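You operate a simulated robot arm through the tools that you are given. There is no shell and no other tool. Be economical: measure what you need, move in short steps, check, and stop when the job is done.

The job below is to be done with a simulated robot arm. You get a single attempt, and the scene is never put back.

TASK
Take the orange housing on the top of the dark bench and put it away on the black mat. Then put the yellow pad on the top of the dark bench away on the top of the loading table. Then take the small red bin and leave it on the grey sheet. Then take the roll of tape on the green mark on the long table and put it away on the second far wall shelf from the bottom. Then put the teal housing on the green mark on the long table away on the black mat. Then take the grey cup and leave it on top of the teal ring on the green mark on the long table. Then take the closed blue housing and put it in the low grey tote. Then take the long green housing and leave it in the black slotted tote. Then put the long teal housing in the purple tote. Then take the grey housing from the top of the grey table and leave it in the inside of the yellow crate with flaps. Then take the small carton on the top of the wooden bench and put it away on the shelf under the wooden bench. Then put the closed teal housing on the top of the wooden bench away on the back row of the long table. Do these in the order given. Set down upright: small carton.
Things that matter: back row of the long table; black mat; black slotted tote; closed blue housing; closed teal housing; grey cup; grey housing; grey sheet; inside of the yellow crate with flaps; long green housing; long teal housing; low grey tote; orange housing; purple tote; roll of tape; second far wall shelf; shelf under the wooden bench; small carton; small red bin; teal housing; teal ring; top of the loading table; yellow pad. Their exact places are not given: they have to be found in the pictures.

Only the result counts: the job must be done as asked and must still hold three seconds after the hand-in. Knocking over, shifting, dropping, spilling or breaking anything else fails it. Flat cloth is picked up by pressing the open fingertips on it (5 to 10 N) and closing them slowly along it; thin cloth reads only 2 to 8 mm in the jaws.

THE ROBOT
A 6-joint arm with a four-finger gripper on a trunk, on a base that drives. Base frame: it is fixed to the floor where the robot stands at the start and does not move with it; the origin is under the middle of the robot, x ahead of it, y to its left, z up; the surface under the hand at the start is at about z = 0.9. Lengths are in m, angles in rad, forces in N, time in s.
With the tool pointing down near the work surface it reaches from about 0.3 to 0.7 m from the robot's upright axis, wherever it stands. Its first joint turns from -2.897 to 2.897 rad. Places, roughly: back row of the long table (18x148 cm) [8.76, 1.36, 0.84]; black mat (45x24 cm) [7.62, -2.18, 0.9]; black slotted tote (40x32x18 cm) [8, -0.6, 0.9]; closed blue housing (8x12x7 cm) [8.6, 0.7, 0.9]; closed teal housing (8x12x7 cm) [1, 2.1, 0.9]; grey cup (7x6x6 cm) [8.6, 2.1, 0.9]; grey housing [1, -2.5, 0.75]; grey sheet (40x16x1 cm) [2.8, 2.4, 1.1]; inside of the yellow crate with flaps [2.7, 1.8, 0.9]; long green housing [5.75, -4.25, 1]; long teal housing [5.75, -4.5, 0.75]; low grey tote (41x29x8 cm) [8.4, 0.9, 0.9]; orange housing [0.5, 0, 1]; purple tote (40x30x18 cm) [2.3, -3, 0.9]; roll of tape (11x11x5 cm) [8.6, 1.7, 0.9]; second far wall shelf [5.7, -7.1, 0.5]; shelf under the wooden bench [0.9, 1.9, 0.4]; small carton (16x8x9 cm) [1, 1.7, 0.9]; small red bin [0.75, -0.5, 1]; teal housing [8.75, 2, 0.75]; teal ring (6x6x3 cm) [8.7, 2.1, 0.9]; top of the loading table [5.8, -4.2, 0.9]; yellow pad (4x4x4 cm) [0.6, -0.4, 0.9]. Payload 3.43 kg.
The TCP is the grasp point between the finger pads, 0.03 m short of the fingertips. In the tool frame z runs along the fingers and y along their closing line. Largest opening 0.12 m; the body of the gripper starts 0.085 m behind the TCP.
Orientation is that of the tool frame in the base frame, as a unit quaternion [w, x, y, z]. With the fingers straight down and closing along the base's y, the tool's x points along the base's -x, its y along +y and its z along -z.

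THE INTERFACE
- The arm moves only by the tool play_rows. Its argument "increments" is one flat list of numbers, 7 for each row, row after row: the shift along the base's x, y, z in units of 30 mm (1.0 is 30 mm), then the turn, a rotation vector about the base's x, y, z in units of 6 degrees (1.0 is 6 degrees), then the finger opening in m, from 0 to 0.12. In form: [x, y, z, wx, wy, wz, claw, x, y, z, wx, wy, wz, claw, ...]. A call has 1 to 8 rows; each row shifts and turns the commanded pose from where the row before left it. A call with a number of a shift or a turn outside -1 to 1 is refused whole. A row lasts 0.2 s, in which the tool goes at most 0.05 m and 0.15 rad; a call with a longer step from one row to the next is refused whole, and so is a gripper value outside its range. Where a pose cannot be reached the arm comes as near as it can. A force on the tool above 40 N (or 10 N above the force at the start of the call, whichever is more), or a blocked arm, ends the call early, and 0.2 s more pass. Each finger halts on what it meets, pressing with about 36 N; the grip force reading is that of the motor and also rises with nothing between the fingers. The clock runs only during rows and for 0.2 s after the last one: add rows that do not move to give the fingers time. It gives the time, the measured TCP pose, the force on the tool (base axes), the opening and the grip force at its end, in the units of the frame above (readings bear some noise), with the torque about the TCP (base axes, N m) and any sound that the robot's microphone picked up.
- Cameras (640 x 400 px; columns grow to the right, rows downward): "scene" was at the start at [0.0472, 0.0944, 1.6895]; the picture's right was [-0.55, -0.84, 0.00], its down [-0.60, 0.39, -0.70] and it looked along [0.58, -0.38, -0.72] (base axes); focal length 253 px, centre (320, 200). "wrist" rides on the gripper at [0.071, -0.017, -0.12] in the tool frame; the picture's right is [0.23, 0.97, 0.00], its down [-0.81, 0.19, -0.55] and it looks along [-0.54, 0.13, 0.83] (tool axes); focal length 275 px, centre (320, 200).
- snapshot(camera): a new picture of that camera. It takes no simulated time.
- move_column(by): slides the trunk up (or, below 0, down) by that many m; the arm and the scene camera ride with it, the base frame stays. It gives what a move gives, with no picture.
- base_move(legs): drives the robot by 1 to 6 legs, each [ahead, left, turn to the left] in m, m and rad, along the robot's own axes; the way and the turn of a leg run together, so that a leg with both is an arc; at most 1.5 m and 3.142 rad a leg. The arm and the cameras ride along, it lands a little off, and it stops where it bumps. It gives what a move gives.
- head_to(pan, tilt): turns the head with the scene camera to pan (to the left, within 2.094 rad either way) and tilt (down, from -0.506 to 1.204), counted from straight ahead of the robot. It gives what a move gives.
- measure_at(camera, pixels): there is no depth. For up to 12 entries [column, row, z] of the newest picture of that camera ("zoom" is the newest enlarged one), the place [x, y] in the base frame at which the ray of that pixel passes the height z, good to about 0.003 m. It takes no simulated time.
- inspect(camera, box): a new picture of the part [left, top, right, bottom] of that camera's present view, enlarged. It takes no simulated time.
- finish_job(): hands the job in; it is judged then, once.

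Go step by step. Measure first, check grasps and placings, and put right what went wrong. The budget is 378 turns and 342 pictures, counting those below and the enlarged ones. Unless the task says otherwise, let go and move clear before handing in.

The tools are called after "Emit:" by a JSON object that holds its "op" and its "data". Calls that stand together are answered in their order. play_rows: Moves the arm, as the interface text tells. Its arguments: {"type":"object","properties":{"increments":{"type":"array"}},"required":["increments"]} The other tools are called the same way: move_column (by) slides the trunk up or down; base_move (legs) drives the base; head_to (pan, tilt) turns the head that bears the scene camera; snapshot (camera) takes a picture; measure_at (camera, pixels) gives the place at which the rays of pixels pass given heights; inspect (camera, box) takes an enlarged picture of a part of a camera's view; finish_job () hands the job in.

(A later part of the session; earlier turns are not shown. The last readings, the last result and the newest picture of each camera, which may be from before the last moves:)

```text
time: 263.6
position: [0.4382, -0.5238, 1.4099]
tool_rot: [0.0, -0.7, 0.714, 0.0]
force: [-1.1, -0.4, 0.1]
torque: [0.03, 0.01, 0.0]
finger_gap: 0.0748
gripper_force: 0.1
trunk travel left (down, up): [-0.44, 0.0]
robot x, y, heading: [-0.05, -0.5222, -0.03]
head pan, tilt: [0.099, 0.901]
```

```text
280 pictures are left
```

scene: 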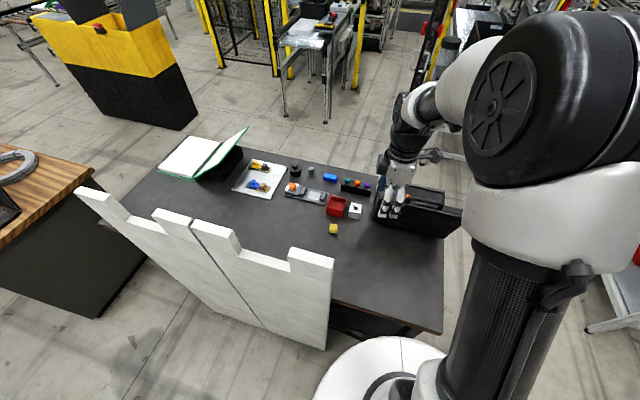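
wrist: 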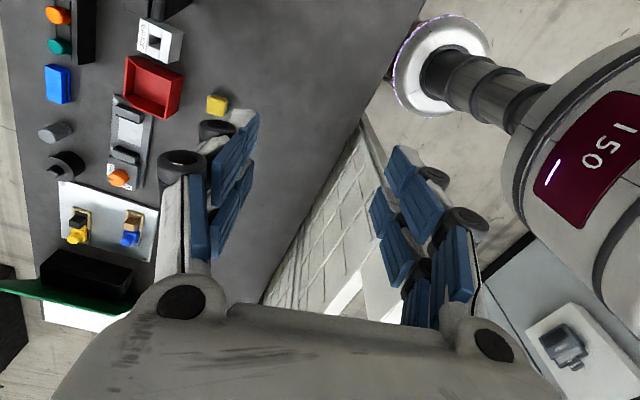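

Emit:
{"op": "inspect", "data": {"camera": "wrist", "box": [120, 60, 280, 160]}}

Emit:
{"op": "measure_at", "data": {"camera": "wrist", "pixels": [[217, 105, 0.93], [153, 88, 0.94], [126, 57, 0.96], [184, 70, 0.96], [178, 113, 0.96], [133, 100, 0.96], [126, 101, 0.9]]}}

Emit:
{"op": "measure_at", "data": {"camera": "scene", "pixels": [[333, 228, 0.93], [337, 205, 0.93], [290, 247, 1.31], [334, 257, 1.31], [331, 270, 1.25]]}}

```text
4.00 times, centred on (200, 110) of wrist
```

zoom: 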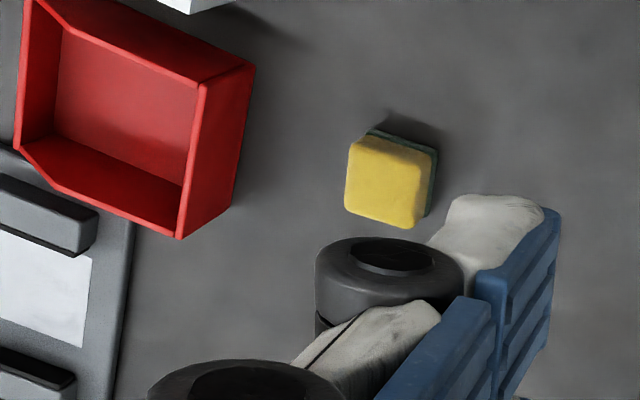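

```text
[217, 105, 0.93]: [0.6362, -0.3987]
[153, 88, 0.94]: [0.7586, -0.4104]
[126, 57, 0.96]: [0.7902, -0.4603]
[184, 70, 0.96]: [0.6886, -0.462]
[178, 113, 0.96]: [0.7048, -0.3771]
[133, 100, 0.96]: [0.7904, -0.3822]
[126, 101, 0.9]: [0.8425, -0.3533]
```

```text
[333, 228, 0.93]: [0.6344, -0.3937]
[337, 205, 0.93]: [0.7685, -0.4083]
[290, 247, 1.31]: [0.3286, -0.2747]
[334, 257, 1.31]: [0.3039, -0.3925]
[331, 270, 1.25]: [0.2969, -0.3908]
```

Pad at (0.635,−0.396), axis-aligned. I move above it and lower, checking on the way.

Emit:
{"op": "play_rows", "data": {"increments": [0.82, 0.53, -0.3, 0, 0, 0, 0.09, 0.82, 0.53, -0.3, 0, 0, 0, 0.09, 0.82, 0.53, -0.3, 0, 0, 0, 0.09, 0.82, 0.53, -0.3, 0, 0, 0, 0.09, 0.82, 0.53, -0.3, 0, 0, 0, 0.09, 0.82, 0.53, -0.3, 0, 0, 0, 0.09, 0.82, 0.53, -0.3, 0, 0, 0, 0.09, 0.82, 0.53, -0.3, 0, 0, 0, 0.09]}}

Emit:
{"op": "play_rows", "data": {"increments": [0, 0, -1, 0, 0, 0, 0.09, 0, 0, -1, 0, 0, 0, 0.09, 0, 0, -1, 0, 0, 0, 0.09, 0, 0, -1, 0, 0, 0, 0.09, 0, 0, -1, 0, 0, 0, 0.09, 0, 0, -1, 0, 0, 0, 0.09, 0, 0, -1, 0, 0, 0, 0.09, 0, 0, -1, 0, 0, 0, 0.09]}}

Emit:
{"op": "snapshot", "data": {"camera": "wrist"}}

Emit:
{"op": "snapshot", "data": {"camera": "scene"}}

```text
time: 265.4
position: [0.6364, -0.3965, 1.3369]
tool_rot: [-0.001, -0.699, 0.715, 0.0]
force: [0.5, 0.9, -0.4]
torque: [-0.06, 0.05, 0.01]
finger_gap: 0.0898
gripper_force: 0.2
trunk travel left (down, up): [-0.44, 0.0]
robot x, y, heading: [-0.0479, -0.5229, -0.026]
head pan, tilt: [0.099, 0.901]
```

```text
time: 267.2
position: [0.6277, -0.4008, 1.1008]
tool_rot: [0.001, -0.699, 0.715, 0.0]
force: [0.2, -0.7, 1.5]
torque: [-0.03, 0.03, 0.0]
finger_gap: 0.09
gripper_force: 0.0
out of reach, approached as far as the arm can: row 8
trunk travel left (down, up): [-0.44, 0.0]
robot x, y, heading: [-0.0514, -0.5206, -0.027]
head pan, tilt: [0.099, 0.901]
```

```text
278 pictures are left
```

wrist: 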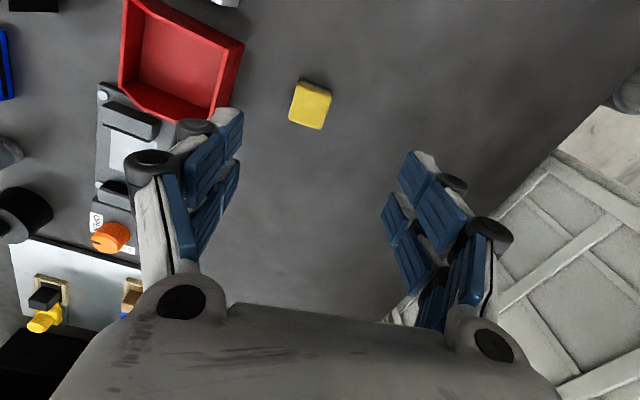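

```text
277 pictures are left
```

scene: 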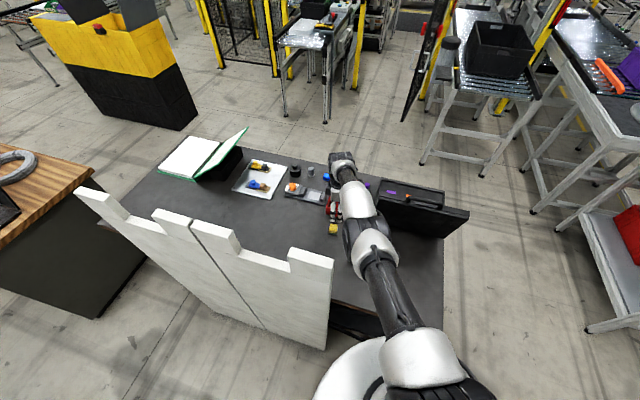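

The trunk is too high for this reach; the link passes well right of the wall, so I lower the trunk and recentre.

Emit:
{"op": "move_column", "data": {"by": -0.12}}

Emit:
{"op": "play_rows", "data": {"increments": [0.2, 0.13, 0, 0, 0, 0, 0.09, 0, 0, 0, 0, 0, 0, 0.09]}}

Emit:
{"op": "snapshot", "data": {"camera": "wrist"}}

```text
time: 268.7
position: [0.6278, -0.4009, 0.9802]
tool_rot: [-0.001, -0.7, 0.714, 0.0]
force: [0.3, 0.2, 0.2]
torque: [-0.01, -0.02, -0.03]
finger_gap: 0.0899
gripper_force: 0.0
trunk travel left (down, up): [-0.32, 0.12]
robot x, y, heading: [-0.0476, -0.5244, -0.024]
head pan, tilt: [0.099, 0.901]
```

```text
time: 269.3
position: [0.6273, -0.3979, 0.9809]
tool_rot: [0.001, -0.699, 0.715, 0.0]
force: [-0.7, -0.5, -0.7]
torque: [0.03, -0.02, 0.01]
finger_gap: 0.0901
gripper_force: 0.1
out of reach, approached as far as the arm can: row 1
trunk travel left (down, up): [-0.32, 0.12]
robot x, y, heading: [-0.0484, -0.5225, -0.029]
head pan, tilt: [0.099, 0.901]
```

```text
276 pictures are left
```

wrist: 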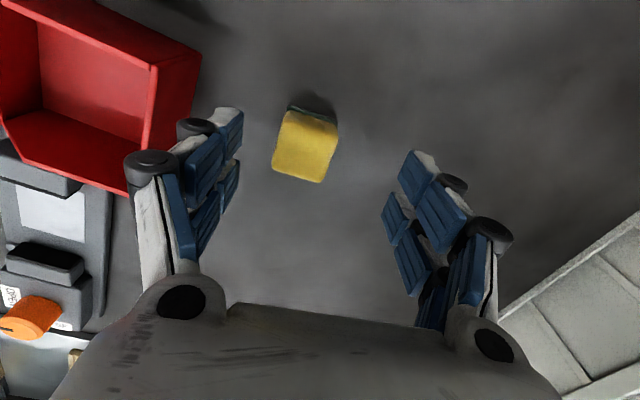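

Emit:
{"op": "play_rows", "data": {"increments": [0, 0, 1, 0, 0, 0, 0.09, 0, 0, 1, 0, 0, 0, 0.09, 0, 0, 1, 0, 0, 0, 0.09, 0, 0, 1, 0, 0, 0, 0.09]}}

Emit:
{"op": "move_column", "data": {"by": -0.13}}

Emit:
{"op": "snapshot", "data": {"camera": "wrist"}}

Emit:
{"op": "measure_at", "data": {"camera": "wrist", "pixels": [[306, 148, 0.93], [306, 150, 0.94]]}}

```text
time: 270.3
position: [0.6476, -0.3942, 1.095]
tool_rot: [-0.002, -0.699, 0.715, 0.001]
force: [-0.5, 0.3, -1.1]
torque: [0.02, -0.01, 0.04]
finger_gap: 0.0896
gripper_force: 0.0
out of reach, approached as far as the arm can: row 1, 2, 3
trunk travel left (down, up): [-0.32, 0.12]
robot x, y, heading: [-0.0496, -0.5217, -0.031]
head pan, tilt: [0.099, 0.901]
```

```text
time: 271.9
position: [0.6464, -0.394, 0.9658]
tool_rot: [0.0, -0.7, 0.715, 0.001]
force: [-0.1, 0.2, 0.2]
torque: [0.0, -0.02, 0.0]
finger_gap: 0.0901
gripper_force: 0.1
trunk travel left (down, up): [-0.19, 0.25]
robot x, y, heading: [-0.0517, -0.5207, -0.028]
head pan, tilt: [0.099, 0.901]
```

```text
275 pictures are left
```

wrist: 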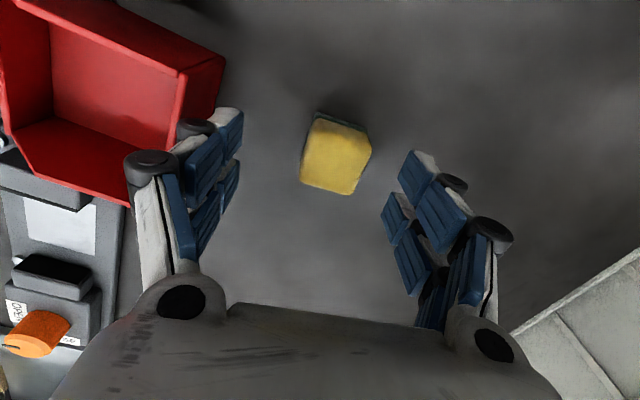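

```text
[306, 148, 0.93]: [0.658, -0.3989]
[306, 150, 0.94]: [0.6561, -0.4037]
```

Emit:
{"op": "measure_at", "data": {"camera": "wrist", "pixels": [[336, 156, 0.94], [300, 183, 0.94], [371, 155, 0.94], [314, 118, 0.94]]}}

Emit:
{"op": "play_rows", "data": {"increments": [-0.3, -0.1, -0.5, 0, 0, 0, 0.09, 0, 0, -0.5, 0, 0, 0, 0.09, 0, 0, 0, 0, 0, 0, 0.09]}}

```text
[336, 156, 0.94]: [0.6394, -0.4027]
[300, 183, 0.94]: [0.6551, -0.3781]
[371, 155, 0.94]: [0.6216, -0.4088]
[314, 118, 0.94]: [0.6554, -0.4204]
```

```text
time: 272.7
position: [0.6448, -0.3952, 0.9331]
tool_rot: [-0.001, -0.699, 0.715, 0.0]
force: [0.0, -0.3, -0.1]
torque: [0.0, 0.01, 0.02]
finger_gap: 0.0898
gripper_force: 0.0
out of reach, approached as far as the arm can: row 1
trunk travel left (down, up): [-0.19, 0.25]
robot x, y, heading: [-0.0493, -0.5236, -0.025]
head pan, tilt: [0.099, 0.901]
```

Emit:
{"op": "play_rows", "data": {"increments": [-0.3, -0.15, 0, 0, 0, 0, 0.09, 0, 0, 0, 0, 0, 0, 0.07, 0, 0, 0, 0, 0, 0, 0.05, 0, 0, 0, 0, 0, 0, 0.035, 0, 0, 0, 0, 0, 0, 0.02, 0, 0, 0, 0, 0, 0, 0.015, 0, 0, 0, 0, 0, 0, 0.015]}}

Emit:
{"op": "play_rows", "data": {"increments": [0, 0, 0.5, 0, 0, 0, 0.015, 0, 0, 1, 0, 0, 0, 0.015, 0, 0, 1, 0, 0, 0, 0.015]}}

Emit:
{"op": "snapshot", "data": {"camera": "wrist"}}

```text
time: 274.3
position: [0.6429, -0.3985, 0.9326]
tool_rot: [-0.002, -0.7, 0.714, 0.001]
force: [-0.2, -0.9, 0.4]
torque: [0.01, 0.02, 0.01]
finger_gap: 0.037
gripper_force: 36.1
out of reach, approached as far as the arm can: row 1
trunk travel left (down, up): [-0.19, 0.25]
robot x, y, heading: [-0.0517, -0.5187, -0.029]
head pan, tilt: [0.099, 0.901]
```

```text
time: 275.1
position: [0.6488, -0.399, 1.0069]
tool_rot: [-0.001, -0.7, 0.714, 0.0]
force: [0.2, 1.5, -0.5]
torque: [0.01, 0.0, 0.01]
finger_gap: 0.0368
gripper_force: 36.0
out of reach, approached as far as the arm can: row 2
trunk travel left (down, up): [-0.19, 0.25]
robot x, y, heading: [-0.0458, -0.5213, -0.029]
head pan, tilt: [0.099, 0.901]
```

```text
274 pictures are left
```

wrist: 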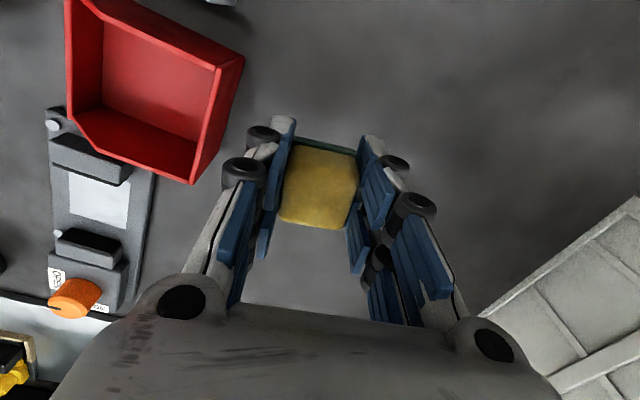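

The pad is held. I lift high and back away.

Emit:
{"op": "play_rows", "data": {"increments": [-0.5, -0.3, 1, 0, 0, 0, 0.015, -0.5, -0.3, 1, 0, 0, 0, 0.015, -0.5, -0.3, 1, 0, 0, 0, 0.015, -0.5, -0.3, 1, 0, 0, 0, 0.015, -0.5, -0.3, 1, 0, 0, 0, 0.015, -0.5, -0.3, 1, 0, 0, 0, 0.015, -0.5, -0.3, 1, 0, 0, 0, 0.015, -0.5, -0.3, 1, 0, 0, 0, 0.015]}}

Emit:
{"op": "move_column", "data": {"by": 0.2}}

Emit:
{"op": "base_move", "data": {"legs": [[-0.4, 0, 0.02], [0, -1.4, 0], [0, -0.85, 0], [0, -0.85, 0]]}}

```text
time: 276.9
position: [0.6167, -0.4562, 1.2613]
tool_rot: [-0.003, -0.7, 0.714, 0.002]
force: [-0.2, -0.4, 0.6]
torque: [0.02, 0.03, -0.01]
finger_gap: 0.037
gripper_force: 36.2
out of reach, approached as far as the arm can: row 1, 2, 3, 4, 5, 6, 7, 8
trunk travel left (down, up): [-0.19, 0.25]
robot x, y, heading: [-0.0478, -0.5219, -0.032]
head pan, tilt: [0.099, 0.901]
```

```text
time: 279.0
position: [0.6182, -0.4544, 1.4577]
tool_rot: [-0.003, -0.699, 0.715, 0.002]
force: [0.3, 0.4, -0.5]
torque: [-0.02, -0.04, 0.01]
finger_gap: 0.0371
gripper_force: 35.9
trunk travel left (down, up): [-0.39, 0.05]
robot x, y, heading: [-0.0464, -0.5226, -0.027]
head pan, tilt: [0.099, 0.901]
```

```text
time: 296.3
position: [0.1519, -3.5436, 1.4595]
tool_rot: [-0.003, -0.702, 0.712, 0.001]
force: [-0.1, 0.5, 0.3]
torque: [0.02, 0.01, -0.03]
finger_gap: 0.0366
gripper_force: 36.2
trunk travel left (down, up): [-0.39, 0.05]
robot x, y, heading: [-0.5166, -3.6103, -0.024]
head pan, tilt: [0.099, 0.901]
```

I drive along the aisle with the pad to the loading table's right end.

Emit:
{"op": "base_move", "data": {"legs": [[0.5, 0, -0.21], [1.32, 0.04, 0], [1.32, 0.04, 0], [1.32, 0.04, 0], [0.55, -0.79, 0], [1.2, 0.18, 0]]}}

Emit:
{"op": "head_to", "data": {"pan": 0.5, "tilt": 0.7}}

Emit:
{"op": "snapshot", "data": {"camera": "scene"}}

```text
time: 328.6
position: [6.1832, -5.4017, 1.4588]
tool_rot: [-0.002, -0.64, 0.769, 0.001]
force: [0.2, 0.9, -0.7]
torque: [0.0, 0.06, -0.01]
finger_gap: 0.0366
gripper_force: 35.9
trunk travel left (down, up): [-0.39, 0.05]
robot x, y, heading: [5.5159, -5.3627, -0.191]
head pan, tilt: [0.099, 0.901]
```

```text
time: 329.4
position: [6.1838, -5.4029, 1.4601]
tool_rot: [-0.002, -0.64, 0.768, 0.001]
force: [-0.3, -0.4, -0.1]
torque: [0.0, -0.04, -0.01]
finger_gap: 0.0369
gripper_force: 36.1
trunk travel left (down, up): [-0.39, 0.05]
robot x, y, heading: [5.5151, -5.3609, -0.196]
head pan, tilt: [0.499, 0.7]
```

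```text
273 pictures are left
```

scene: 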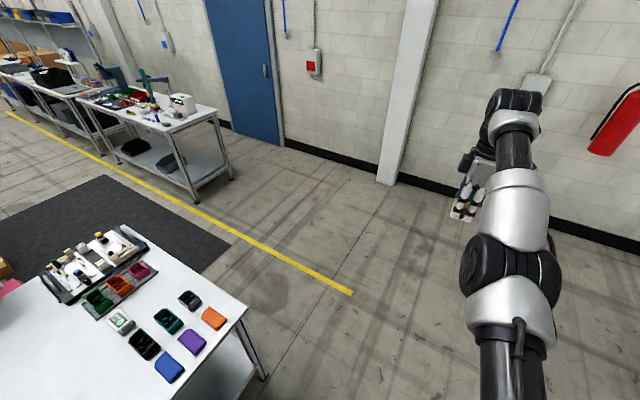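

I pull the arm in and turn left to face the loading table.

Emit:
{"op": "play_rows", "data": {"increments": [-1, 0.2, 0, 0, 0, 0, 0.015, -1, 0.2, 0, 0, 0, 0, 0.015, -1, 0.2, 0, 0, 0, 0, 0.015, -1, 0.2, 0, 0, 0, 0, 0.015, -1, 0.2, 0, 0, 0, 0, 0.015, -1, 0.2, 0, 0, 0, 0, 0.015, -1, 0.2, 0, 0, 0, 0, 0.015, -1, 0.2, 0, 0, 0, 0, 0.015]}}

Emit:
{"op": "base_move", "data": {"legs": [[0, 0, 1.53]]}}

Emit:
{"op": "head_to", "data": {"pan": 0.1, "tilt": 0.9}}

Emit:
{"op": "snapshot", "data": {"camera": "scene"}}

```text
time: 331.2
position: [6.1834, -5.4023, 1.4595]
tool_rot: [-0.002, -0.64, 0.768, 0.002]
force: [0.3, 0.6, -1.2]
torque: [0.0, -0.03, 0.0]
finger_gap: 0.037
gripper_force: 36.2
out of reach, approached as far as the arm can: row 1, 2, 3, 4, 5, 6, 7, 8
trunk travel left (down, up): [-0.39, 0.05]
robot x, y, heading: [5.5091, -5.3623, -0.189]
head pan, tilt: [0.499, 0.7]
```

```text
time: 335.4
position: [5.5624, -4.6952, 1.4594]
tool_rot: [0.002, 0.995, -0.097, 0.001]
force: [-0.1, -0.8, -0.9]
torque: [0.0, -0.05, -0.01]
finger_gap: 0.0368
gripper_force: 36.2
trunk travel left (down, up): [-0.39, 0.05]
robot x, y, heading: [5.516, -5.3617, 1.367]
head pan, tilt: [0.499, 0.7]
```

```text
time: 336.3
position: [5.563, -4.6943, 1.459]
tool_rot: [0.003, 0.995, -0.097, 0.001]
force: [0.0, 0.0, -0.7]
torque: [0.03, -0.01, 0.0]
finger_gap: 0.0369
gripper_force: 35.9
trunk travel left (down, up): [-0.39, 0.05]
robot x, y, heading: [5.515, -5.3653, 1.366]
head pan, tilt: [0.099, 0.901]
```

```text
272 pictures are left
```

scene: 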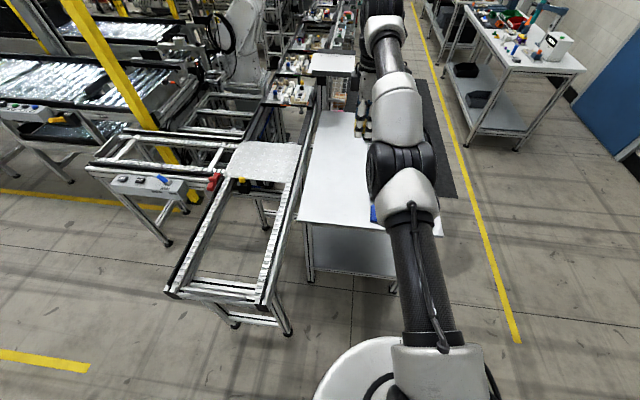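

The arm is fully stretched and stuck on its reach limit; I try lowering, which should let it bend again.

Emit:
{"op": "play_rows", "data": {"increments": [0, 0, -1, 0, 0, 0, 0.015, 0, 0, -1, 0, 0, 0, 0.015, 0, 0, -1, 0, 0, 0, 0.015, 0, 0, -1, 0, 0, 0, 0.015]}}

Emit:
{"op": "snapshot", "data": {"camera": "scene"}}

```text
time: 337.3
position: [5.5623, -4.6655, 1.3442]
tool_rot: [0.004, 0.995, -0.097, 0.0]
force: [0.4, -0.1, 0.3]
torque: [0.0, 0.02, 0.01]
finger_gap: 0.0365
gripper_force: 36.2
out of reach, approached as far as the arm can: row 1, 2, 3, 4
trunk travel left (down, up): [-0.39, 0.05]
robot x, y, heading: [5.5155, -5.3596, 1.367]
head pan, tilt: [0.099, 0.901]
```

```text
271 pictures are left
```

scene: 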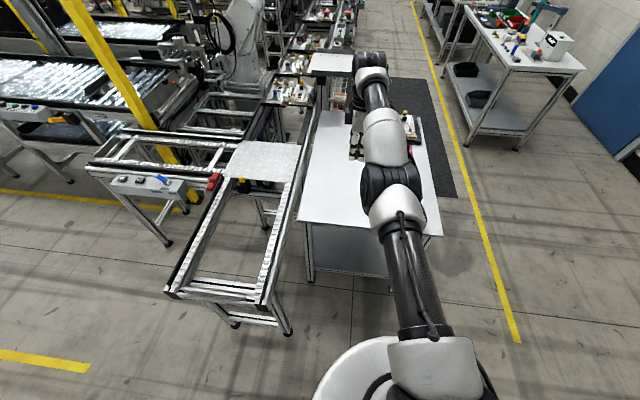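

Emit:
{"op": "play_rows", "data": {"increments": [0, -1, -0.5, 0, 0, 0, 0.015, 0, -1, -0.5, 0, 0, 0, 0.015, 0, -1, -0.5, 0, 0, 0, 0.015, 0, -1, -0.5, 0, 0, 0, 0.015, 0, -1, -0.5, 0, 0, 0, 0.015]}}

Emit:
{"op": "snapshot", "data": {"camera": "wrist"}}

```text
time: 338.5
position: [5.5669, -4.6619, 1.3273]
tool_rot: [0.004, 0.995, -0.097, 0.0]
force: [-0.8, -0.4, -0.4]
torque: [-0.02, 0.01, 0.0]
finger_gap: 0.0369
gripper_force: 36.0
out of reach, approached as far as the arm can: row 1, 2, 3, 4, 5
trunk travel left (down, up): [-0.39, 0.05]
robot x, y, heading: [5.5139, -5.3592, 1.367]
head pan, tilt: [0.099, 0.901]
```

```text
270 pictures are left
```

wrist: 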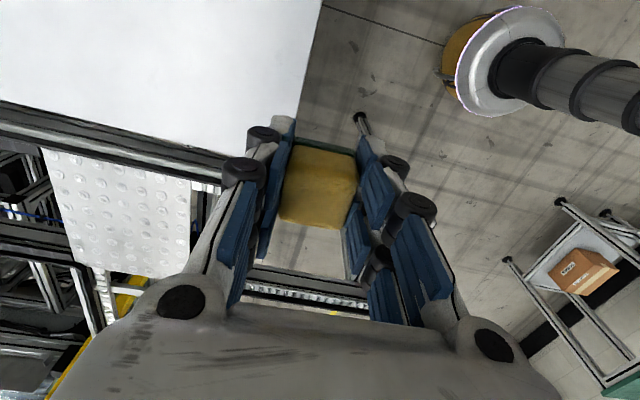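

Emit:
{"op": "play_rows", "data": {"increments": [0, -0.3, -1, 0, 0, 0, 0.015, 0, -0.3, -1, 0, 0, 0, 0.015, 0, -0.3, -1, 0, 0, 0, 0.015, 0, -0.3, -1, 0, 0, 0, 0.015, 0, -0.3, -1, 0, 0, 0, 0.015, 0, -0.3, -1, 0, 0, 0, 0.015]}}

```text
time: 339.9
position: [5.5725, -4.6606, 1.1475]
tool_rot: [0.003, 0.995, -0.096, 0.001]
force: [0.4, -0.1, 0.4]
torque: [0.03, -0.02, -0.01]
finger_gap: 0.037
gripper_force: 36.1
out of reach, approached as far as the arm can: row 1, 2, 3, 4, 5, 6
trunk travel left (down, up): [-0.39, 0.05]
robot x, y, heading: [5.5165, -5.3594, 1.368]
head pan, tilt: [0.099, 0.901]
```

The radial direction is locked (arm straight). I try tilting the tool outward, which needs the wrist to come in, to break the stretch.

Emit:
{"op": "play_rows", "data": {"increments": [0, 0, 0, 1, 0, 0, 0.015, 0, 0, 0, 1, 0, 0, 0.015, 0, 0, 0, 1, 0, 0, 0.015, 0, 0, 0, 1, 0, 0, 0.015]}}

```text
time: 340.9
position: [5.5753, -4.613, 1.1428]
tool_rot: [-0.095, 0.991, -0.097, -0.01]
force: [-0.9, 0.6, -0.8]
torque: [0.0, 0.02, -0.06]
finger_gap: 0.0365
gripper_force: 35.9
out of reach, approached as far as the arm can: row 1, 2, 3, 4
trunk travel left (down, up): [-0.39, 0.05]
robot x, y, heading: [5.514, -5.363, 1.366]
head pan, tilt: [0.099, 0.901]
```

Emit:
{"op": "play_rows", "data": {"increments": [-0.1, -0.9, 0, -1, 0, 0, 0.015, -0.1, -0.9, 0, -1, 0, 0, 0.015, -0.1, -0.9, -0.3, -1, 0, 0, 0.015, -0.1, -0.9, -0.3, -1, 0, 0, 0.015, -0.1, -0.9, -0.3, -1, 0, 0, 0.015, -0.1, -0.5, -0.3, 0, 0, 0, 0.015]}}

```text
time: 342.3
position: [5.5572, -4.7493, 1.1028]
tool_rot: [0.167, 0.981, -0.096, 0.016]
force: [-0.2, 0.7, -0.8]
torque: [-0.02, 0.01, -0.02]
finger_gap: 0.0368
gripper_force: 36.3
out of reach, approached as far as the arm can: row 2, 6
trunk travel left (down, up): [-0.39, 0.05]
robot x, y, heading: [5.5136, -5.3641, 1.37]
head pan, tilt: [0.099, 0.901]
```

Most rows are reachable again now. I try small inward and downward steps.

Emit:
{"op": "play_rows", "data": {"increments": [0, -0.08, -0.3, 0, 0, 0, 0.015, 0, -0.08, -0.3, 0, 0, 0, 0.015, 0, -0.1, -0.3, 0, 0, 0, 0.015, 0, -0.2, -0.3, 0, 0, 0, 0.015, 0, -0.3, -0.2, 0, 0, 0, 0.015, 0, -0.4, -0.1, 0, 0, 0, 0.015]}}

```text
time: 343.7
position: [5.559, -4.7624, 1.052]
tool_rot: [0.167, 0.981, -0.095, 0.016]
force: [-0.1, 0.2, 0.3]
torque: [0.0, -0.02, -0.01]
finger_gap: 0.0368
gripper_force: 35.9
out of reach, approached as far as the arm can: row 4, 5, 6
trunk travel left (down, up): [-0.39, 0.05]
robot x, y, heading: [5.5129, -5.3637, 1.366]
head pan, tilt: [0.099, 0.901]
```

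Emit:
{"op": "move_column", "data": {"by": 0.05}}

Emit:
{"op": "play_rows", "data": {"increments": [0, -0.1, -0.3, 0, 0, 0, 0.015, 0, -0.1, -0.3, 0, 0, 0, 0.015, 0, -0.12, -0.3, 0, 0, 0, 0.015, 0, -0.12, -0.3, 0, 0, 0, 0.015, 0, -0.14, -0.3, 0, 0, 0, 0.015, 0, -0.14, -0.3, 0, 0, 0, 0.015, 0, -0.16, -0.3, 0, 0, 0, 0.015, 0, -0.16, -0.3, 0, 0, 0, 0.015]}}

```text
time: 344.6
position: [5.5599, -4.7629, 1.1026]
tool_rot: [0.166, 0.981, -0.095, 0.015]
force: [0.3, -0.5, 0.9]
torque: [-0.03, 0.03, 0.0]
finger_gap: 0.0369
gripper_force: 36.1
trunk travel left (down, up): [-0.44, 0.0]
robot x, y, heading: [5.5138, -5.3658, 1.365]
head pan, tilt: [0.099, 0.901]
```

```text
time: 346.4
position: [5.5606, -4.7896, 1.0292]
tool_rot: [0.168, 0.981, -0.095, 0.016]
force: [0.4, -0.5, -0.2]
torque: [0.01, -0.01, 0.02]
finger_gap: 0.0363
gripper_force: 35.6
out of reach, approached as far as the arm can: row 7
trunk travel left (down, up): [-0.44, 0.0]
robot x, y, heading: [5.5151, -5.3643, 1.366]
head pan, tilt: [0.099, 0.901]
```

Emit:
{"op": "play_rows", "data": {"increments": [0, -0.05, 0, 0, 0, 0, 0.015, 0, -0.05, 0, 0, 0, 0, 0.015, 0, -0.1, 0, 0, 0, 0, 0.015, 0, -0.1, 0.1, 0, 0, 0, 0.015, 0, -0.2, 0.1, 0, 0, 0, 0.015, 0, -0.3, 0.1, 0, 0, 0, 0.015, 0, -0.4, 0.1, 0, 0, 0, 0.015]}}

```text
time: 348.0
position: [5.5604, -4.7894, 1.029]
tool_rot: [0.166, 0.981, -0.096, 0.016]
force: [0.4, -0.6, -0.2]
torque: [-0.03, 0.0, 0.01]
finger_gap: 0.0369
gripper_force: 35.9
out of reach, approached as far as the arm can: row 2, 3, 4, 5, 6, 7
trunk travel left (down, up): [-0.44, 0.0]
robot x, y, heading: [5.5154, -5.3603, 1.364]
head pan, tilt: [0.099, 0.901]
```

Emit:
{"op": "play_rows", "data": {"increments": [0, 0, 0.3, 0, 0, 0, 0.015, 0, 0, 0.3, 0, 0, 0, 0.015, 0, 0, 0.3, 0, 0, 0, 0.015, 0, 0, 0.3, 0, 0, 0, 0.015]}}

```text
time: 349.0
position: [5.5608, -4.7774, 1.0597]
tool_rot: [0.167, 0.981, -0.095, 0.015]
force: [-0.6, 0.4, 0.1]
torque: [-0.04, -0.01, -0.02]
finger_gap: 0.0367
gripper_force: 36.1
out of reach, approached as far as the arm can: row 1, 2, 3
trunk travel left (down, up): [-0.44, 0.0]
robot x, y, heading: [5.5146, -5.3643, 1.365]
head pan, tilt: [0.099, 0.901]
```

Emit:
{"op": "play_rows", "data": {"increments": [0, -1, 1, 0, 0, 0, 0.015, 0, -1, 1, 0, 0, 0, 0.015, 0, -1, 1, 0, 0, 0, 0.015, 0, -1, 1, 0, 0, 0, 0.015]}}

Emit:
{"op": "play_rows", "data": {"increments": [0, -1, -1, 0, 0, 0, 0.015, 0, -1, -1, 0, 0, 0, 0.015, 0, -1, -1, 0, 0, 0, 0.015]}}

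```text
time: 350.0
position: [5.5622, -4.7729, 1.0728]
tool_rot: [0.168, 0.981, -0.095, 0.015]
force: [0.6, 0.4, -0.1]
torque: [0.03, 0.0, -0.02]
finger_gap: 0.037
gripper_force: 36.6
out of reach, approached as far as the arm can: row 1, 2, 3, 4
trunk travel left (down, up): [-0.44, 0.0]
robot x, y, heading: [5.5147, -5.3655, 1.367]
head pan, tilt: [0.099, 0.901]
```

```text
time: 350.8
position: [5.5641, -4.7835, 1.045]
tool_rot: [0.167, 0.981, -0.095, 0.015]
force: [-0.7, -0.4, 0.0]
torque: [0.0, 0.02, 0.03]
finger_gap: 0.0366
gripper_force: 36.1
out of reach, approached as far as the arm can: row 1, 2, 3
trunk travel left (down, up): [-0.44, 0.0]
robot x, y, heading: [5.5165, -5.3674, 1.369]
head pan, tilt: [0.099, 0.901]
```

The locking is a stretched-elbow singularity; tilting the fingers inward while pulling in faster should flex the elbow. I try that.

Emit:
{"op": "play_rows", "data": {"increments": [-0.05, -0.95, 0.35, -1, 0, 0, 0.015, -0.05, -0.95, 0.35, -1, 0, 0, 0.015, -0.05, -0.95, 0.35, -1, 0, 0, 0.015, -0.05, -0.95, 0.4, -1, 0, 0, 0.015, -0.05, -0.95, 0.4, -1, 0, 0, 0.015]}}

```text
time: 352.0
position: [5.5598, -4.9048, 1.0912]
tool_rot: [0.415, 0.905, -0.088, 0.041]
force: [0.8, -0.7, -0.4]
torque: [0.02, -0.02, -0.02]
finger_gap: 0.037
gripper_force: 36.1
out of reach, approached as far as the arm can: row 1, 2, 3
trunk travel left (down, up): [-0.44, 0.0]
robot x, y, heading: [5.5126, -5.3596, 1.369]
head pan, tilt: [0.099, 0.901]
```

Emit:
{"op": "play_rows", "data": {"increments": [0, -0.3, 0.1, 0, 0, 0, 0.015, 0, -0.5, 0.1, 0, 0, 0, 0.015, 0, -0.5, 0.1, 0, 0, 0, 0.015, 0, -0.5, 0.1, 0, 0, 0, 0.015]}}

```text
time: 353.0
position: [5.5589, -4.9584, 1.1044]
tool_rot: [0.414, 0.905, -0.088, 0.04]
force: [1.1, -0.3, -0.8]
torque: [0.02, 0.0, 0.01]
finger_gap: 0.0368
gripper_force: 35.7
trunk travel left (down, up): [-0.44, 0.0]
robot x, y, heading: [5.5153, -5.3612, 1.37]
head pan, tilt: [0.099, 0.901]
```

The arm is free again. I bring the tool back to vertical.

Emit:
{"op": "play_rows", "data": {"increments": [0, 0.3, 0.4, 1, 0, 0, 0.015, 0, 0.3, 0.4, 1, 0, 0, 0.015, 0, 0.3, 0.4, 1, 0, 0, 0.015, 0, 0.3, 0.4, 1, 0, 0, 0.015, 0, 0.3, 0, 1, 0, 0, 0.015, 0, 0.3, 0, 1, 0, 0, 0.015, 0, 0.3, 0, 1, 0, 0, 0.015, 0, 0.3, 0, 1, 0, 0, 0.015]}}

Emit:
{"op": "snapshot", "data": {"camera": "scene"}}

Emit:
{"op": "snapshot", "data": {"camera": "wrist"}}

```text
time: 354.8
position: [5.557, -4.8859, 1.1489]
tool_rot: [0.009, 0.995, -0.098, 0.0]
force: [-0.5, 0.1, 0.3]
torque: [0.0, -0.02, -0.02]
finger_gap: 0.037
gripper_force: 35.5
trunk travel left (down, up): [-0.44, 0.0]
robot x, y, heading: [5.5155, -5.3694, 1.37]
head pan, tilt: [0.099, 0.901]
```

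```text
269 pictures are left
```

scene: 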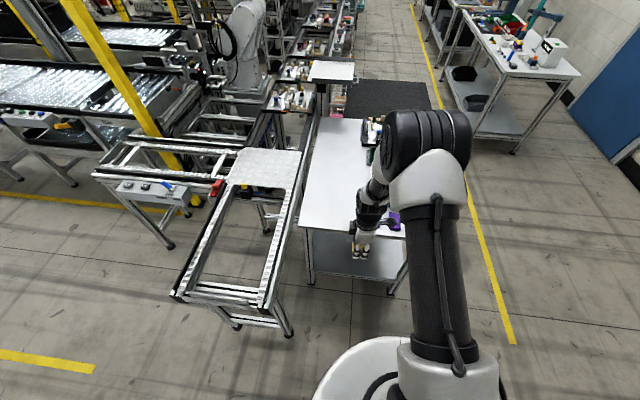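

```text
268 pictures are left
```

wrist: 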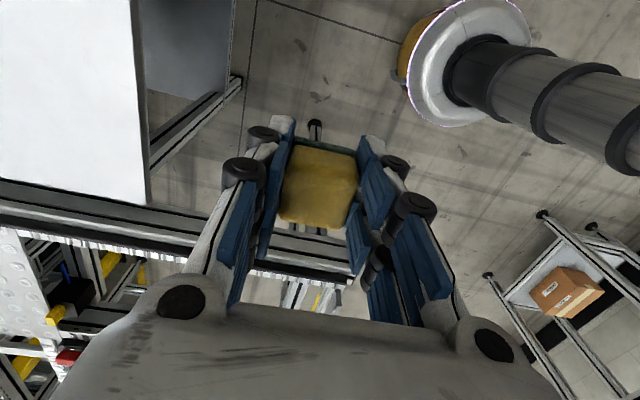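

Back to normal. The table's free area is around (328,185) in the scene picture; I measure it.

Emit:
{"op": "measure_at", "data": {"camera": "scene", "pixels": [[302, 226, 0.9], [355, 230, 0.9], [328, 185, 0.9], [328, 200, 0.9], [335, 210, 0.9], [320, 120, 0.9], [405, 238, 0.9], [395, 222, 0.94]]}}

Emit:
{"op": "inspect", "data": {"camera": "scene", "box": [270, 90, 430, 260]}}

```text
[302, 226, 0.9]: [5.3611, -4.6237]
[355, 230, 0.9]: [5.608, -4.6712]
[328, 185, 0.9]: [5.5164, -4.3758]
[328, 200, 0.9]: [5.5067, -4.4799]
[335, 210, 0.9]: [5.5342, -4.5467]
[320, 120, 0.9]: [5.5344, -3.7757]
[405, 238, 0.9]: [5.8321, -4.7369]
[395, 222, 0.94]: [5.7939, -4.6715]
```

```text
2.35 times, centred on (350, 175) of scene
```

zoom: 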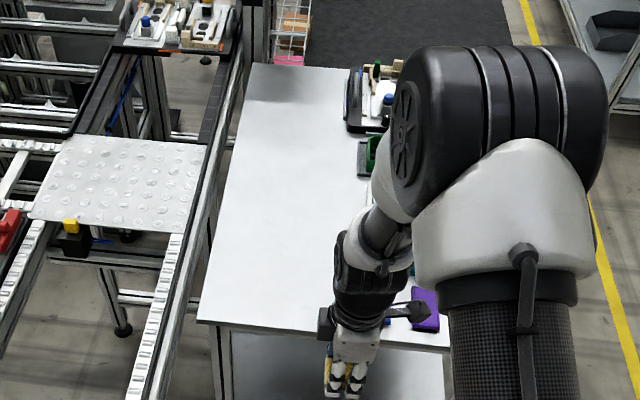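

The free spot near (5.48,−4.55) is too far; I drive 0.27 m closer first.

Emit:
{"op": "base_move", "data": {"legs": [[0.27, 0.05, 0]]}}

Emit:
{"op": "snapshot", "data": {"camera": "wrist"}}

```text
time: 356.8
position: [5.5651, -4.6038, 1.1501]
tool_rot: [0.01, 0.995, -0.098, 0.001]
force: [-0.6, 0.1, -0.8]
torque: [-0.03, 0.02, 0.01]
finger_gap: 0.0367
gripper_force: 36.4
trunk travel left (down, up): [-0.44, 0.0]
robot x, y, heading: [5.5201, -5.0829, 1.366]
head pan, tilt: [0.099, 0.901]
```

```text
266 pictures are left
```

wrist: 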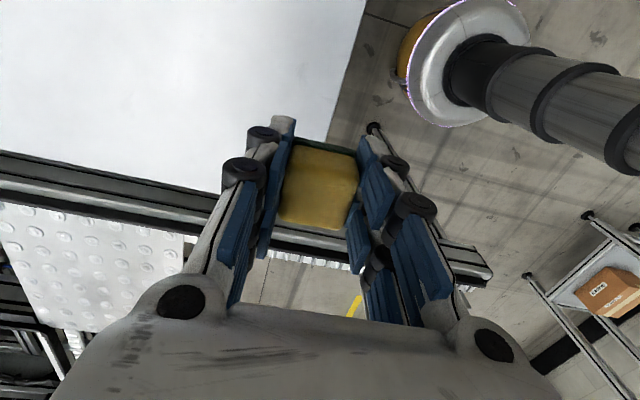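

Emit:
{"op": "move_column", "data": {"by": -0.12}}

Emit:
{"op": "play_rows", "data": {"increments": [-0.55, 0.7, 0, 0, 0, 0, 0.015, -0.55, 0.7, 0, 0, 0, 0, 0.015, -0.55, 0.7, 0, 0, 0, 0, 0.015, -0.55, 0.7, -0.6, 0, 0, 0, 0.015, 0, 0, -1, 0, 0, 0, 0.015, 0, 0, -0.8, 0, 0, 0, 0.015]}}

Emit:
{"op": "snapshot", "data": {"camera": "wrist"}}

```text
time: 358.3
position: [5.5661, -4.6048, 1.0298]
tool_rot: [0.01, 0.995, -0.098, 0.001]
force: [-0.9, 0.3, -0.3]
torque: [-0.03, -0.01, 0.01]
finger_gap: 0.0368
gripper_force: 35.7
trunk travel left (down, up): [-0.32, 0.12]
robot x, y, heading: [5.5181, -5.0821, 1.368]
head pan, tilt: [0.099, 0.901]
```

```text
time: 359.7
position: [5.5, -4.5207, 0.9597]
tool_rot: [0.01, 0.995, -0.097, 0.0]
force: [-0.4, 0.5, -0.5]
torque: [-0.01, 0.01, 0.02]
finger_gap: 0.0368
gripper_force: 36.2
trunk travel left (down, up): [-0.32, 0.12]
robot x, y, heading: [5.5225, -5.0799, 1.368]
head pan, tilt: [0.099, 0.901]
```

```text
265 pictures are left
```

wrist: 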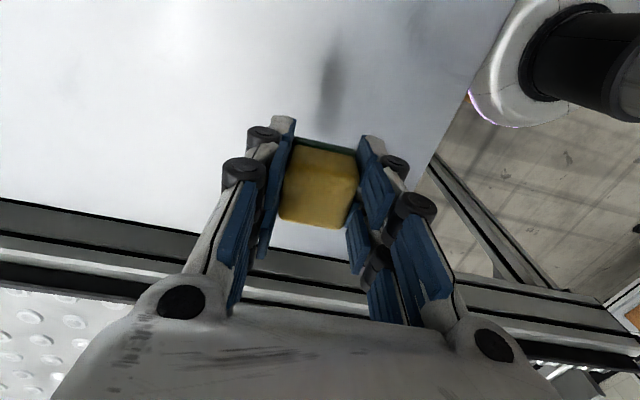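

Emit:
{"op": "play_rows", "data": {"increments": [0, 0, -0.5, 0, 0, 0, 0.015, 0, 0, -0.25, 0, 0, 0, 0.015, 0, 0, -0.1, 0, 0, 0, 0.015, 0, 0, 0, 0, 0, 0, 0.015]}}

```text
time: 360.7
position: [5.5013, -4.5213, 0.933]
tool_rot: [0.011, 0.995, -0.097, 0.0]
force: [-0.9, -0.7, 0.1]
torque: [-0.01, -0.01, 0.04]
finger_gap: 0.0369
gripper_force: 36.9
trunk travel left (down, up): [-0.32, 0.12]
robot x, y, heading: [5.5181, -5.0803, 1.363]
head pan, tilt: [0.099, 0.901]
```

Emit:
{"op": "play_rows", "data": {"increments": [0, 0, -0.1, 0, 0, 0, 0.015, 0, 0, -0.1, 0, 0, 0, 0.015, 0, 0, 0, 0, 0, 0, 0.015]}}

```text
time: 361.5
position: [5.4999, -4.5217, 0.9274]
tool_rot: [0.01, 0.995, -0.098, 0.001]
force: [0.3, -0.3, -0.4]
torque: [-0.02, 0.02, 0.03]
finger_gap: 0.0367
gripper_force: 36.2
trunk travel left (down, up): [-0.32, 0.12]
robot x, y, heading: [5.5209, -5.0782, 1.368]
head pan, tilt: [0.099, 0.901]
```

Emit:
{"op": "play_rows", "data": {"increments": [0, 0, -0.12, 0, 0, 0, 0.015, 0, 0, -0.12, 0, 0, 0, 0.015, 0, 0, -0.12, 0, 0, 0, 0.015, 0, 0, 0, 0, 0, 0, 0.015]}}

Emit:
{"op": "snapshot", "data": {"camera": "wrist"}}

```text
time: 362.5
position: [5.4983, -4.5208, 0.9166]
tool_rot: [0.01, 0.995, -0.097, 0.001]
force: [-0.2, 0.5, -0.3]
torque: [0.01, 0.0, 0.05]
finger_gap: 0.037
gripper_force: 35.8
trunk travel left (down, up): [-0.32, 0.12]
robot x, y, heading: [5.5186, -5.083, 1.366]
head pan, tilt: [0.099, 0.901]
```

```text
264 pictures are left
```

wrist: 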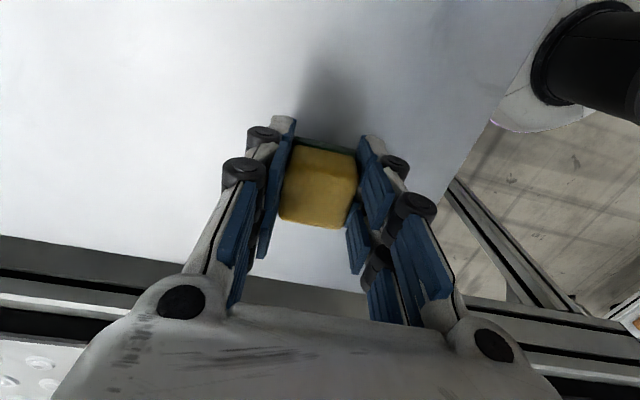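

Emit:
{"op": "play_rows", "data": {"increments": [0, 0, -0.2, 0, 0, 0, 0.015, 0, 0, -0.2, 0, 0, 0, 0.015, 0, 0, -0.2, 0, 0, 0, 0.015, 0, 0, 0, 0, 0, 0, 0.015]}}

```text
time: 363.5
position: [5.4992, -4.5206, 0.8985]
tool_rot: [0.01, 0.995, -0.098, 0.001]
force: [-0.1, 0.9, 0.7]
torque: [0.0, 0.0, -0.02]
finger_gap: 0.0368
gripper_force: 36.2
trunk travel left (down, up): [-0.32, 0.12]
robot x, y, heading: [5.5209, -5.0802, 1.367]
head pan, tilt: [0.099, 0.901]
```

Emit:
{"op": "play_rows", "data": {"increments": [0, 0, -0.2, 0, 0, 0, 0.015, 0, 0, -0.2, 0, 0, 0, 0.015, 0, 0, -0.2, 0, 0, 0, 0.015, 0, 0, 0, 0, 0, 0, 0.015]}}

Emit:
{"op": "snapshot", "data": {"camera": "wrist"}}

```text
time: 364.1
position: [5.5, -4.5187, 0.8924]
tool_rot: [0.008, 0.995, -0.097, 0.001]
force: [0.2, -9.5, 26.0]
torque: [-0.18, 0.11, 0.07]
finger_gap: 0.0369
gripper_force: 35.4
trunk travel left (down, up): [-0.32, 0.12]
robot x, y, heading: [5.5197, -5.0824, 1.368]
head pan, tilt: [0.099, 0.901]
stopped in row 3: the force on the tool passed its limit at 47 N (the readings are from after the stop); the commanded pose is now the measured one
```

```text
263 pictures are left
```

wrist: 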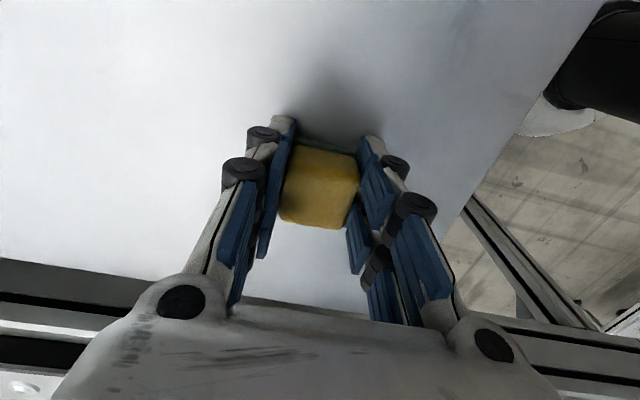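

Contact: the table top lies at z≈0.86. I open and rise.

Emit:
{"op": "play_rows", "data": {"increments": [0, 0, 0.05, 0, 0, 0, 0.015, 0, 0, 0, 0, 0, 0, 0.06, 0, 0, 0, 0, 0, 0, 0.075, 0, 0, 0, 0, 0, 0, 0.075, 0, 0, 0.7, 0, 0, 0, 0.075, 0, 0, 1, 0, 0, 0, 0.075, 0, 0, 1, 0, 0, 0, 0.075, 0, 0, 1, 0, 0, 0, 0.075]}}

Emit:
{"op": "play_rows", "data": {"increments": [0, 0, 1, 0, 0, 0, 0.075, 0, 0, 1, 0, 0, 0, 0.075, 0, 0, 1, 0, 0, 0, 0.075, 0, 0, 1, 0, 0, 0, 0.075, 0, -0.3, 1, 0, 0, 0, 0.075, 0, -0.6, 1, 0, 0, 0, 0.075]}}

Emit:
{"op": "snapshot", "data": {"camera": "wrist"}}

Emit:
{"op": "head_to", "data": {"pan": 0.0, "tilt": 1.0}}

Emit:
{"op": "snapshot", "data": {"camera": "scene"}}

```text
time: 365.9
position: [5.4998, -4.5189, 1.0022]
tool_rot: [0.009, 0.995, -0.098, 0.0]
force: [-0.4, 0.6, -0.7]
torque: [-0.02, -0.03, -0.02]
finger_gap: 0.075
gripper_force: 0.1
trunk travel left (down, up): [-0.32, 0.12]
robot x, y, heading: [5.5202, -5.0812, 1.37]
head pan, tilt: [0.099, 0.901]
```

```text
time: 367.3
position: [5.5005, -4.5467, 1.1816]
tool_rot: [0.007, 0.995, -0.098, 0.0]
force: [-0.3, -0.1, 1.2]
torque: [0.02, 0.02, 0.0]
finger_gap: 0.075
gripper_force: 0.2
trunk travel left (down, up): [-0.32, 0.12]
robot x, y, heading: [5.5213, -5.0801, 1.367]
head pan, tilt: [0.099, 0.901]
```

```text
262 pictures are left
```

wrist: 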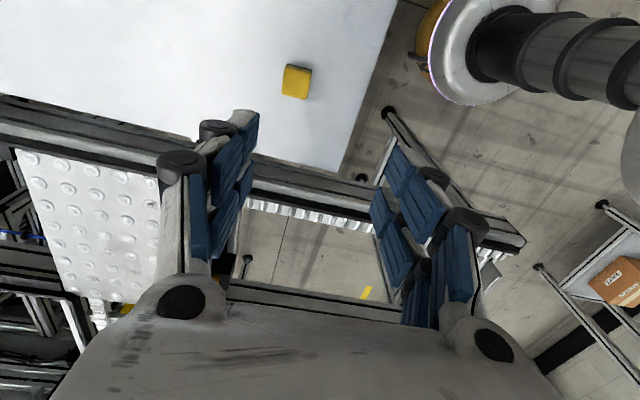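

```text
time: 368.0
position: [5.4987, -4.5449, 1.1807]
tool_rot: [0.008, 0.995, -0.098, 0.0]
force: [-0.1, 0.5, -0.2]
torque: [-0.04, -0.02, 0.03]
finger_gap: 0.075
gripper_force: 0.0
trunk travel left (down, up): [-0.32, 0.12]
robot x, y, heading: [5.52, -5.0825, 1.37]
head pan, tilt: [0.0, 1.0]
```

```text
261 pictures are left
```

scene: 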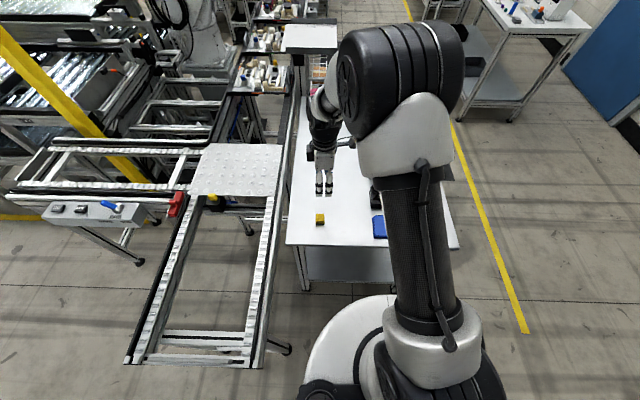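

The pad lies on the loading table at (320,219). Next is the red bin; I go back, facing along the aisle, and will take it from the bench's far side.

Emit:
{"op": "move_column", "data": {"by": 0.12}}

Emit:
{"op": "base_move", "data": {"legs": [[-0.3, 0, 0], [0, 0, 1.54], [1.17, 0.31, 0], [0.7, -0.76, 0], [1.36, 0, 0], [1.36, 0, 0]]}}

```text
time: 369.5
position: [5.4993, -4.545, 1.3003]
tool_rot: [0.008, 0.995, -0.098, -0.001]
force: [0.5, 0.3, 0.3]
torque: [-0.01, -0.01, 0.01]
finger_gap: 0.0749
gripper_force: 0.1
trunk travel left (down, up): [-0.44, 0.0]
robot x, y, heading: [5.518, -5.0801, 1.364]
head pan, tilt: [0.0, 1.0]
```

```text
time: 398.8
position: [0.5765, -3.8166, 1.3005]
tool_rot: [0.005, 0.775, 0.632, 0.006]
force: [0.0, 0.1, -0.1]
torque: [-0.04, 0.01, 0.01]
finger_gap: 0.0748
gripper_force: 0.1
trunk travel left (down, up): [-0.44, 0.0]
robot x, y, heading: [1.1152, -3.8002, 2.926]
head pan, tilt: [0.0, 1.0]
```

Emit:
{"op": "base_move", "data": {"legs": [[1.37, -0.11, 0], [0.19, -0.88, 0], [0.18, -0.83, 0], [-0.84, -0.39, 0], [-0.71, -0.26, 0]]}}

Emit:
{"op": "head_to", "data": {"pan": -0.5, "tilt": 0.75}}

Emit:
{"op": "snapshot", "data": {"camera": "scene"}}

```text
time: 422.0
position: [0.8376, -1.3964, 1.3009]
tool_rot: [0.006, 0.78, 0.626, 0.005]
force: [-0.8, 0.1, 0.5]
torque: [0.02, 0.01, 0.0]
finger_gap: 0.0748
gripper_force: 0.0
trunk travel left (down, up): [-0.44, 0.0]
robot x, y, heading: [1.3783, -1.39, 2.918]
head pan, tilt: [0.0, 1.0]
```

```text
time: 422.9
position: [0.8373, -1.3964, 1.3012]
tool_rot: [0.005, 0.78, 0.625, 0.006]
force: [0.2, 0.0, 0.4]
torque: [-0.01, -0.02, 0.01]
finger_gap: 0.0751
gripper_force: 0.0
trunk travel left (down, up): [-0.44, 0.0]
robot x, y, heading: [1.3808, -1.3906, 2.913]
head pan, tilt: [-0.499, 0.75]
```

```text
260 pictures are left
```

scene: 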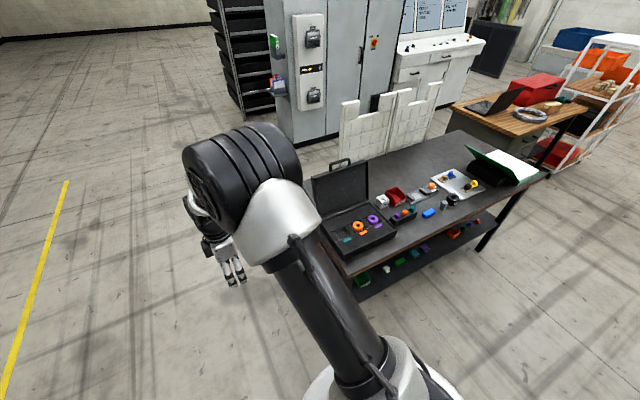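

The bin is at (395,195), the open case at (350,230). I measure, then pull the arm in before moving alongside.

Emit:
{"op": "measure_at", "data": {"camera": "scene", "pixels": [[345, 279, 0.9], [400, 247, 0.9], [395, 196, 0.93], [312, 180, 1.15], [367, 162, 1.15], [384, 201, 0.92], [423, 211, 0.9], [412, 208, 0.95]]}}

Emit:
{"op": "inspect", "data": {"camera": "scene", "box": [300, 140, 500, 265]}}

Emit:
{"op": "play_rows", "data": {"increments": [0.9, -0.2, 0, 0, 0, 0, 0.12, 0.9, -0.2, 0, 0, 0, 0, 0.12, 0.9, -0.2, 0, 0, 0, 0, 0.12, 0.9, -0.2, 0, 0, 0, 0, 0.12, 0.9, -0.2, 0, 0, 0, 0, 0.12]}}

```text
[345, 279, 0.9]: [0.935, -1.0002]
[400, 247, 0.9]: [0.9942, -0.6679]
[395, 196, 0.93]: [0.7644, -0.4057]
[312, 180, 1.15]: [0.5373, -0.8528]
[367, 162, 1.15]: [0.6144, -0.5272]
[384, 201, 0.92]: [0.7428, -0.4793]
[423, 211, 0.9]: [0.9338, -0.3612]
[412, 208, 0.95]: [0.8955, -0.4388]
```

```text
3.20 times, centred on (400, 202) of scene
```

zoom: 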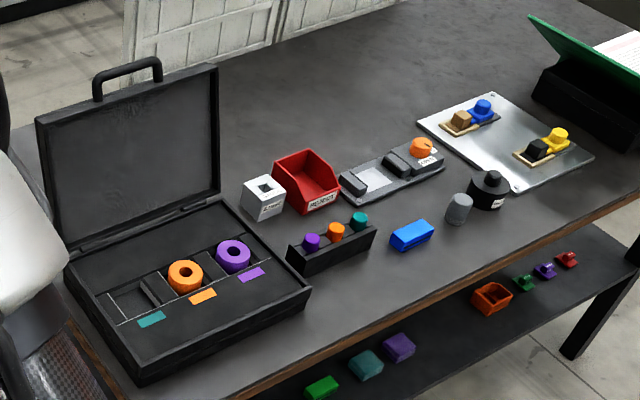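

```text
time: 424.1
position: [0.9748, -1.4237, 1.2981]
tool_rot: [0.005, 0.78, 0.626, 0.006]
force: [-0.5, -0.5, 0.9]
torque: [-0.02, 0.03, -0.03]
finger_gap: 0.1199
gripper_force: 0.3
trunk travel left (down, up): [-0.44, 0.0]
robot x, y, heading: [1.3706, -1.3887, 2.914]
head pan, tilt: [-0.499, 0.75]
```

Emit:
{"op": "base_move", "data": {"legs": [[0.175, -0.84, 0]]}}

Emit:
{"op": "head_to", "data": {"pan": 0.0, "tilt": 1.0}}

Emit:
{"op": "snapshot", "data": {"camera": "scene"}}

Emit:
{"op": "snapshot", "data": {"camera": "wrist"}}

```text
time: 428.7
position: [0.9921, -0.5648, 1.2981]
tool_rot: [0.005, 0.775, 0.632, 0.006]
force: [-0.2, 0.4, 0.0]
torque: [0.0, -0.03, 0.01]
finger_gap: 0.12
gripper_force: 0.2
trunk travel left (down, up): [-0.44, 0.0]
robot x, y, heading: [1.3908, -0.5216, 2.934]
head pan, tilt: [-0.499, 0.75]
```

```text
time: 429.6
position: [0.9919, -0.5641, 1.2979]
tool_rot: [0.006, 0.775, 0.632, 0.006]
force: [-0.1, 0.0, 1.0]
torque: [0.0, 0.0, 0.0]
finger_gap: 0.1199
gripper_force: 0.1
trunk travel left (down, up): [-0.44, 0.0]
robot x, y, heading: [1.3917, -0.5212, 2.929]
head pan, tilt: [0.0, 1.0]
```

```text
258 pictures are left
```

scene: 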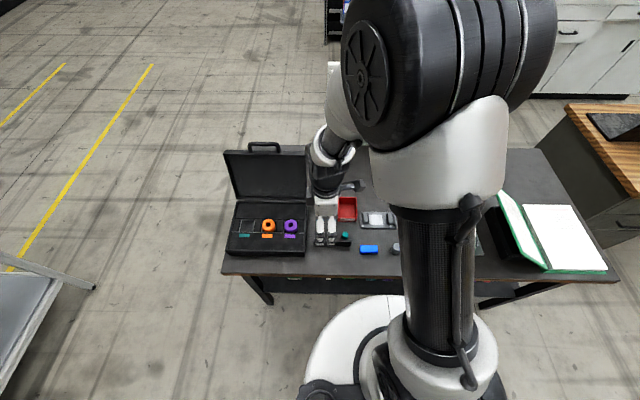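

```text
257 pictures are left
```

wrist: 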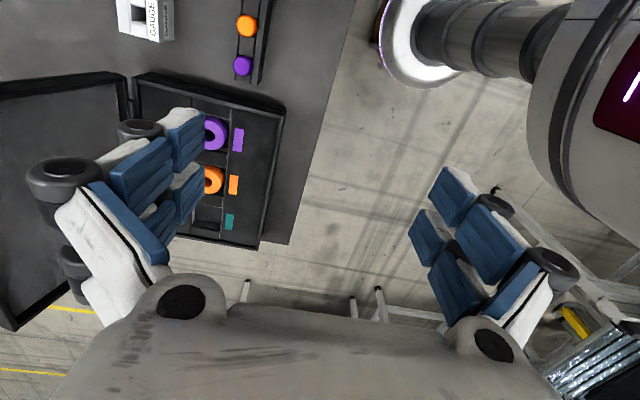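

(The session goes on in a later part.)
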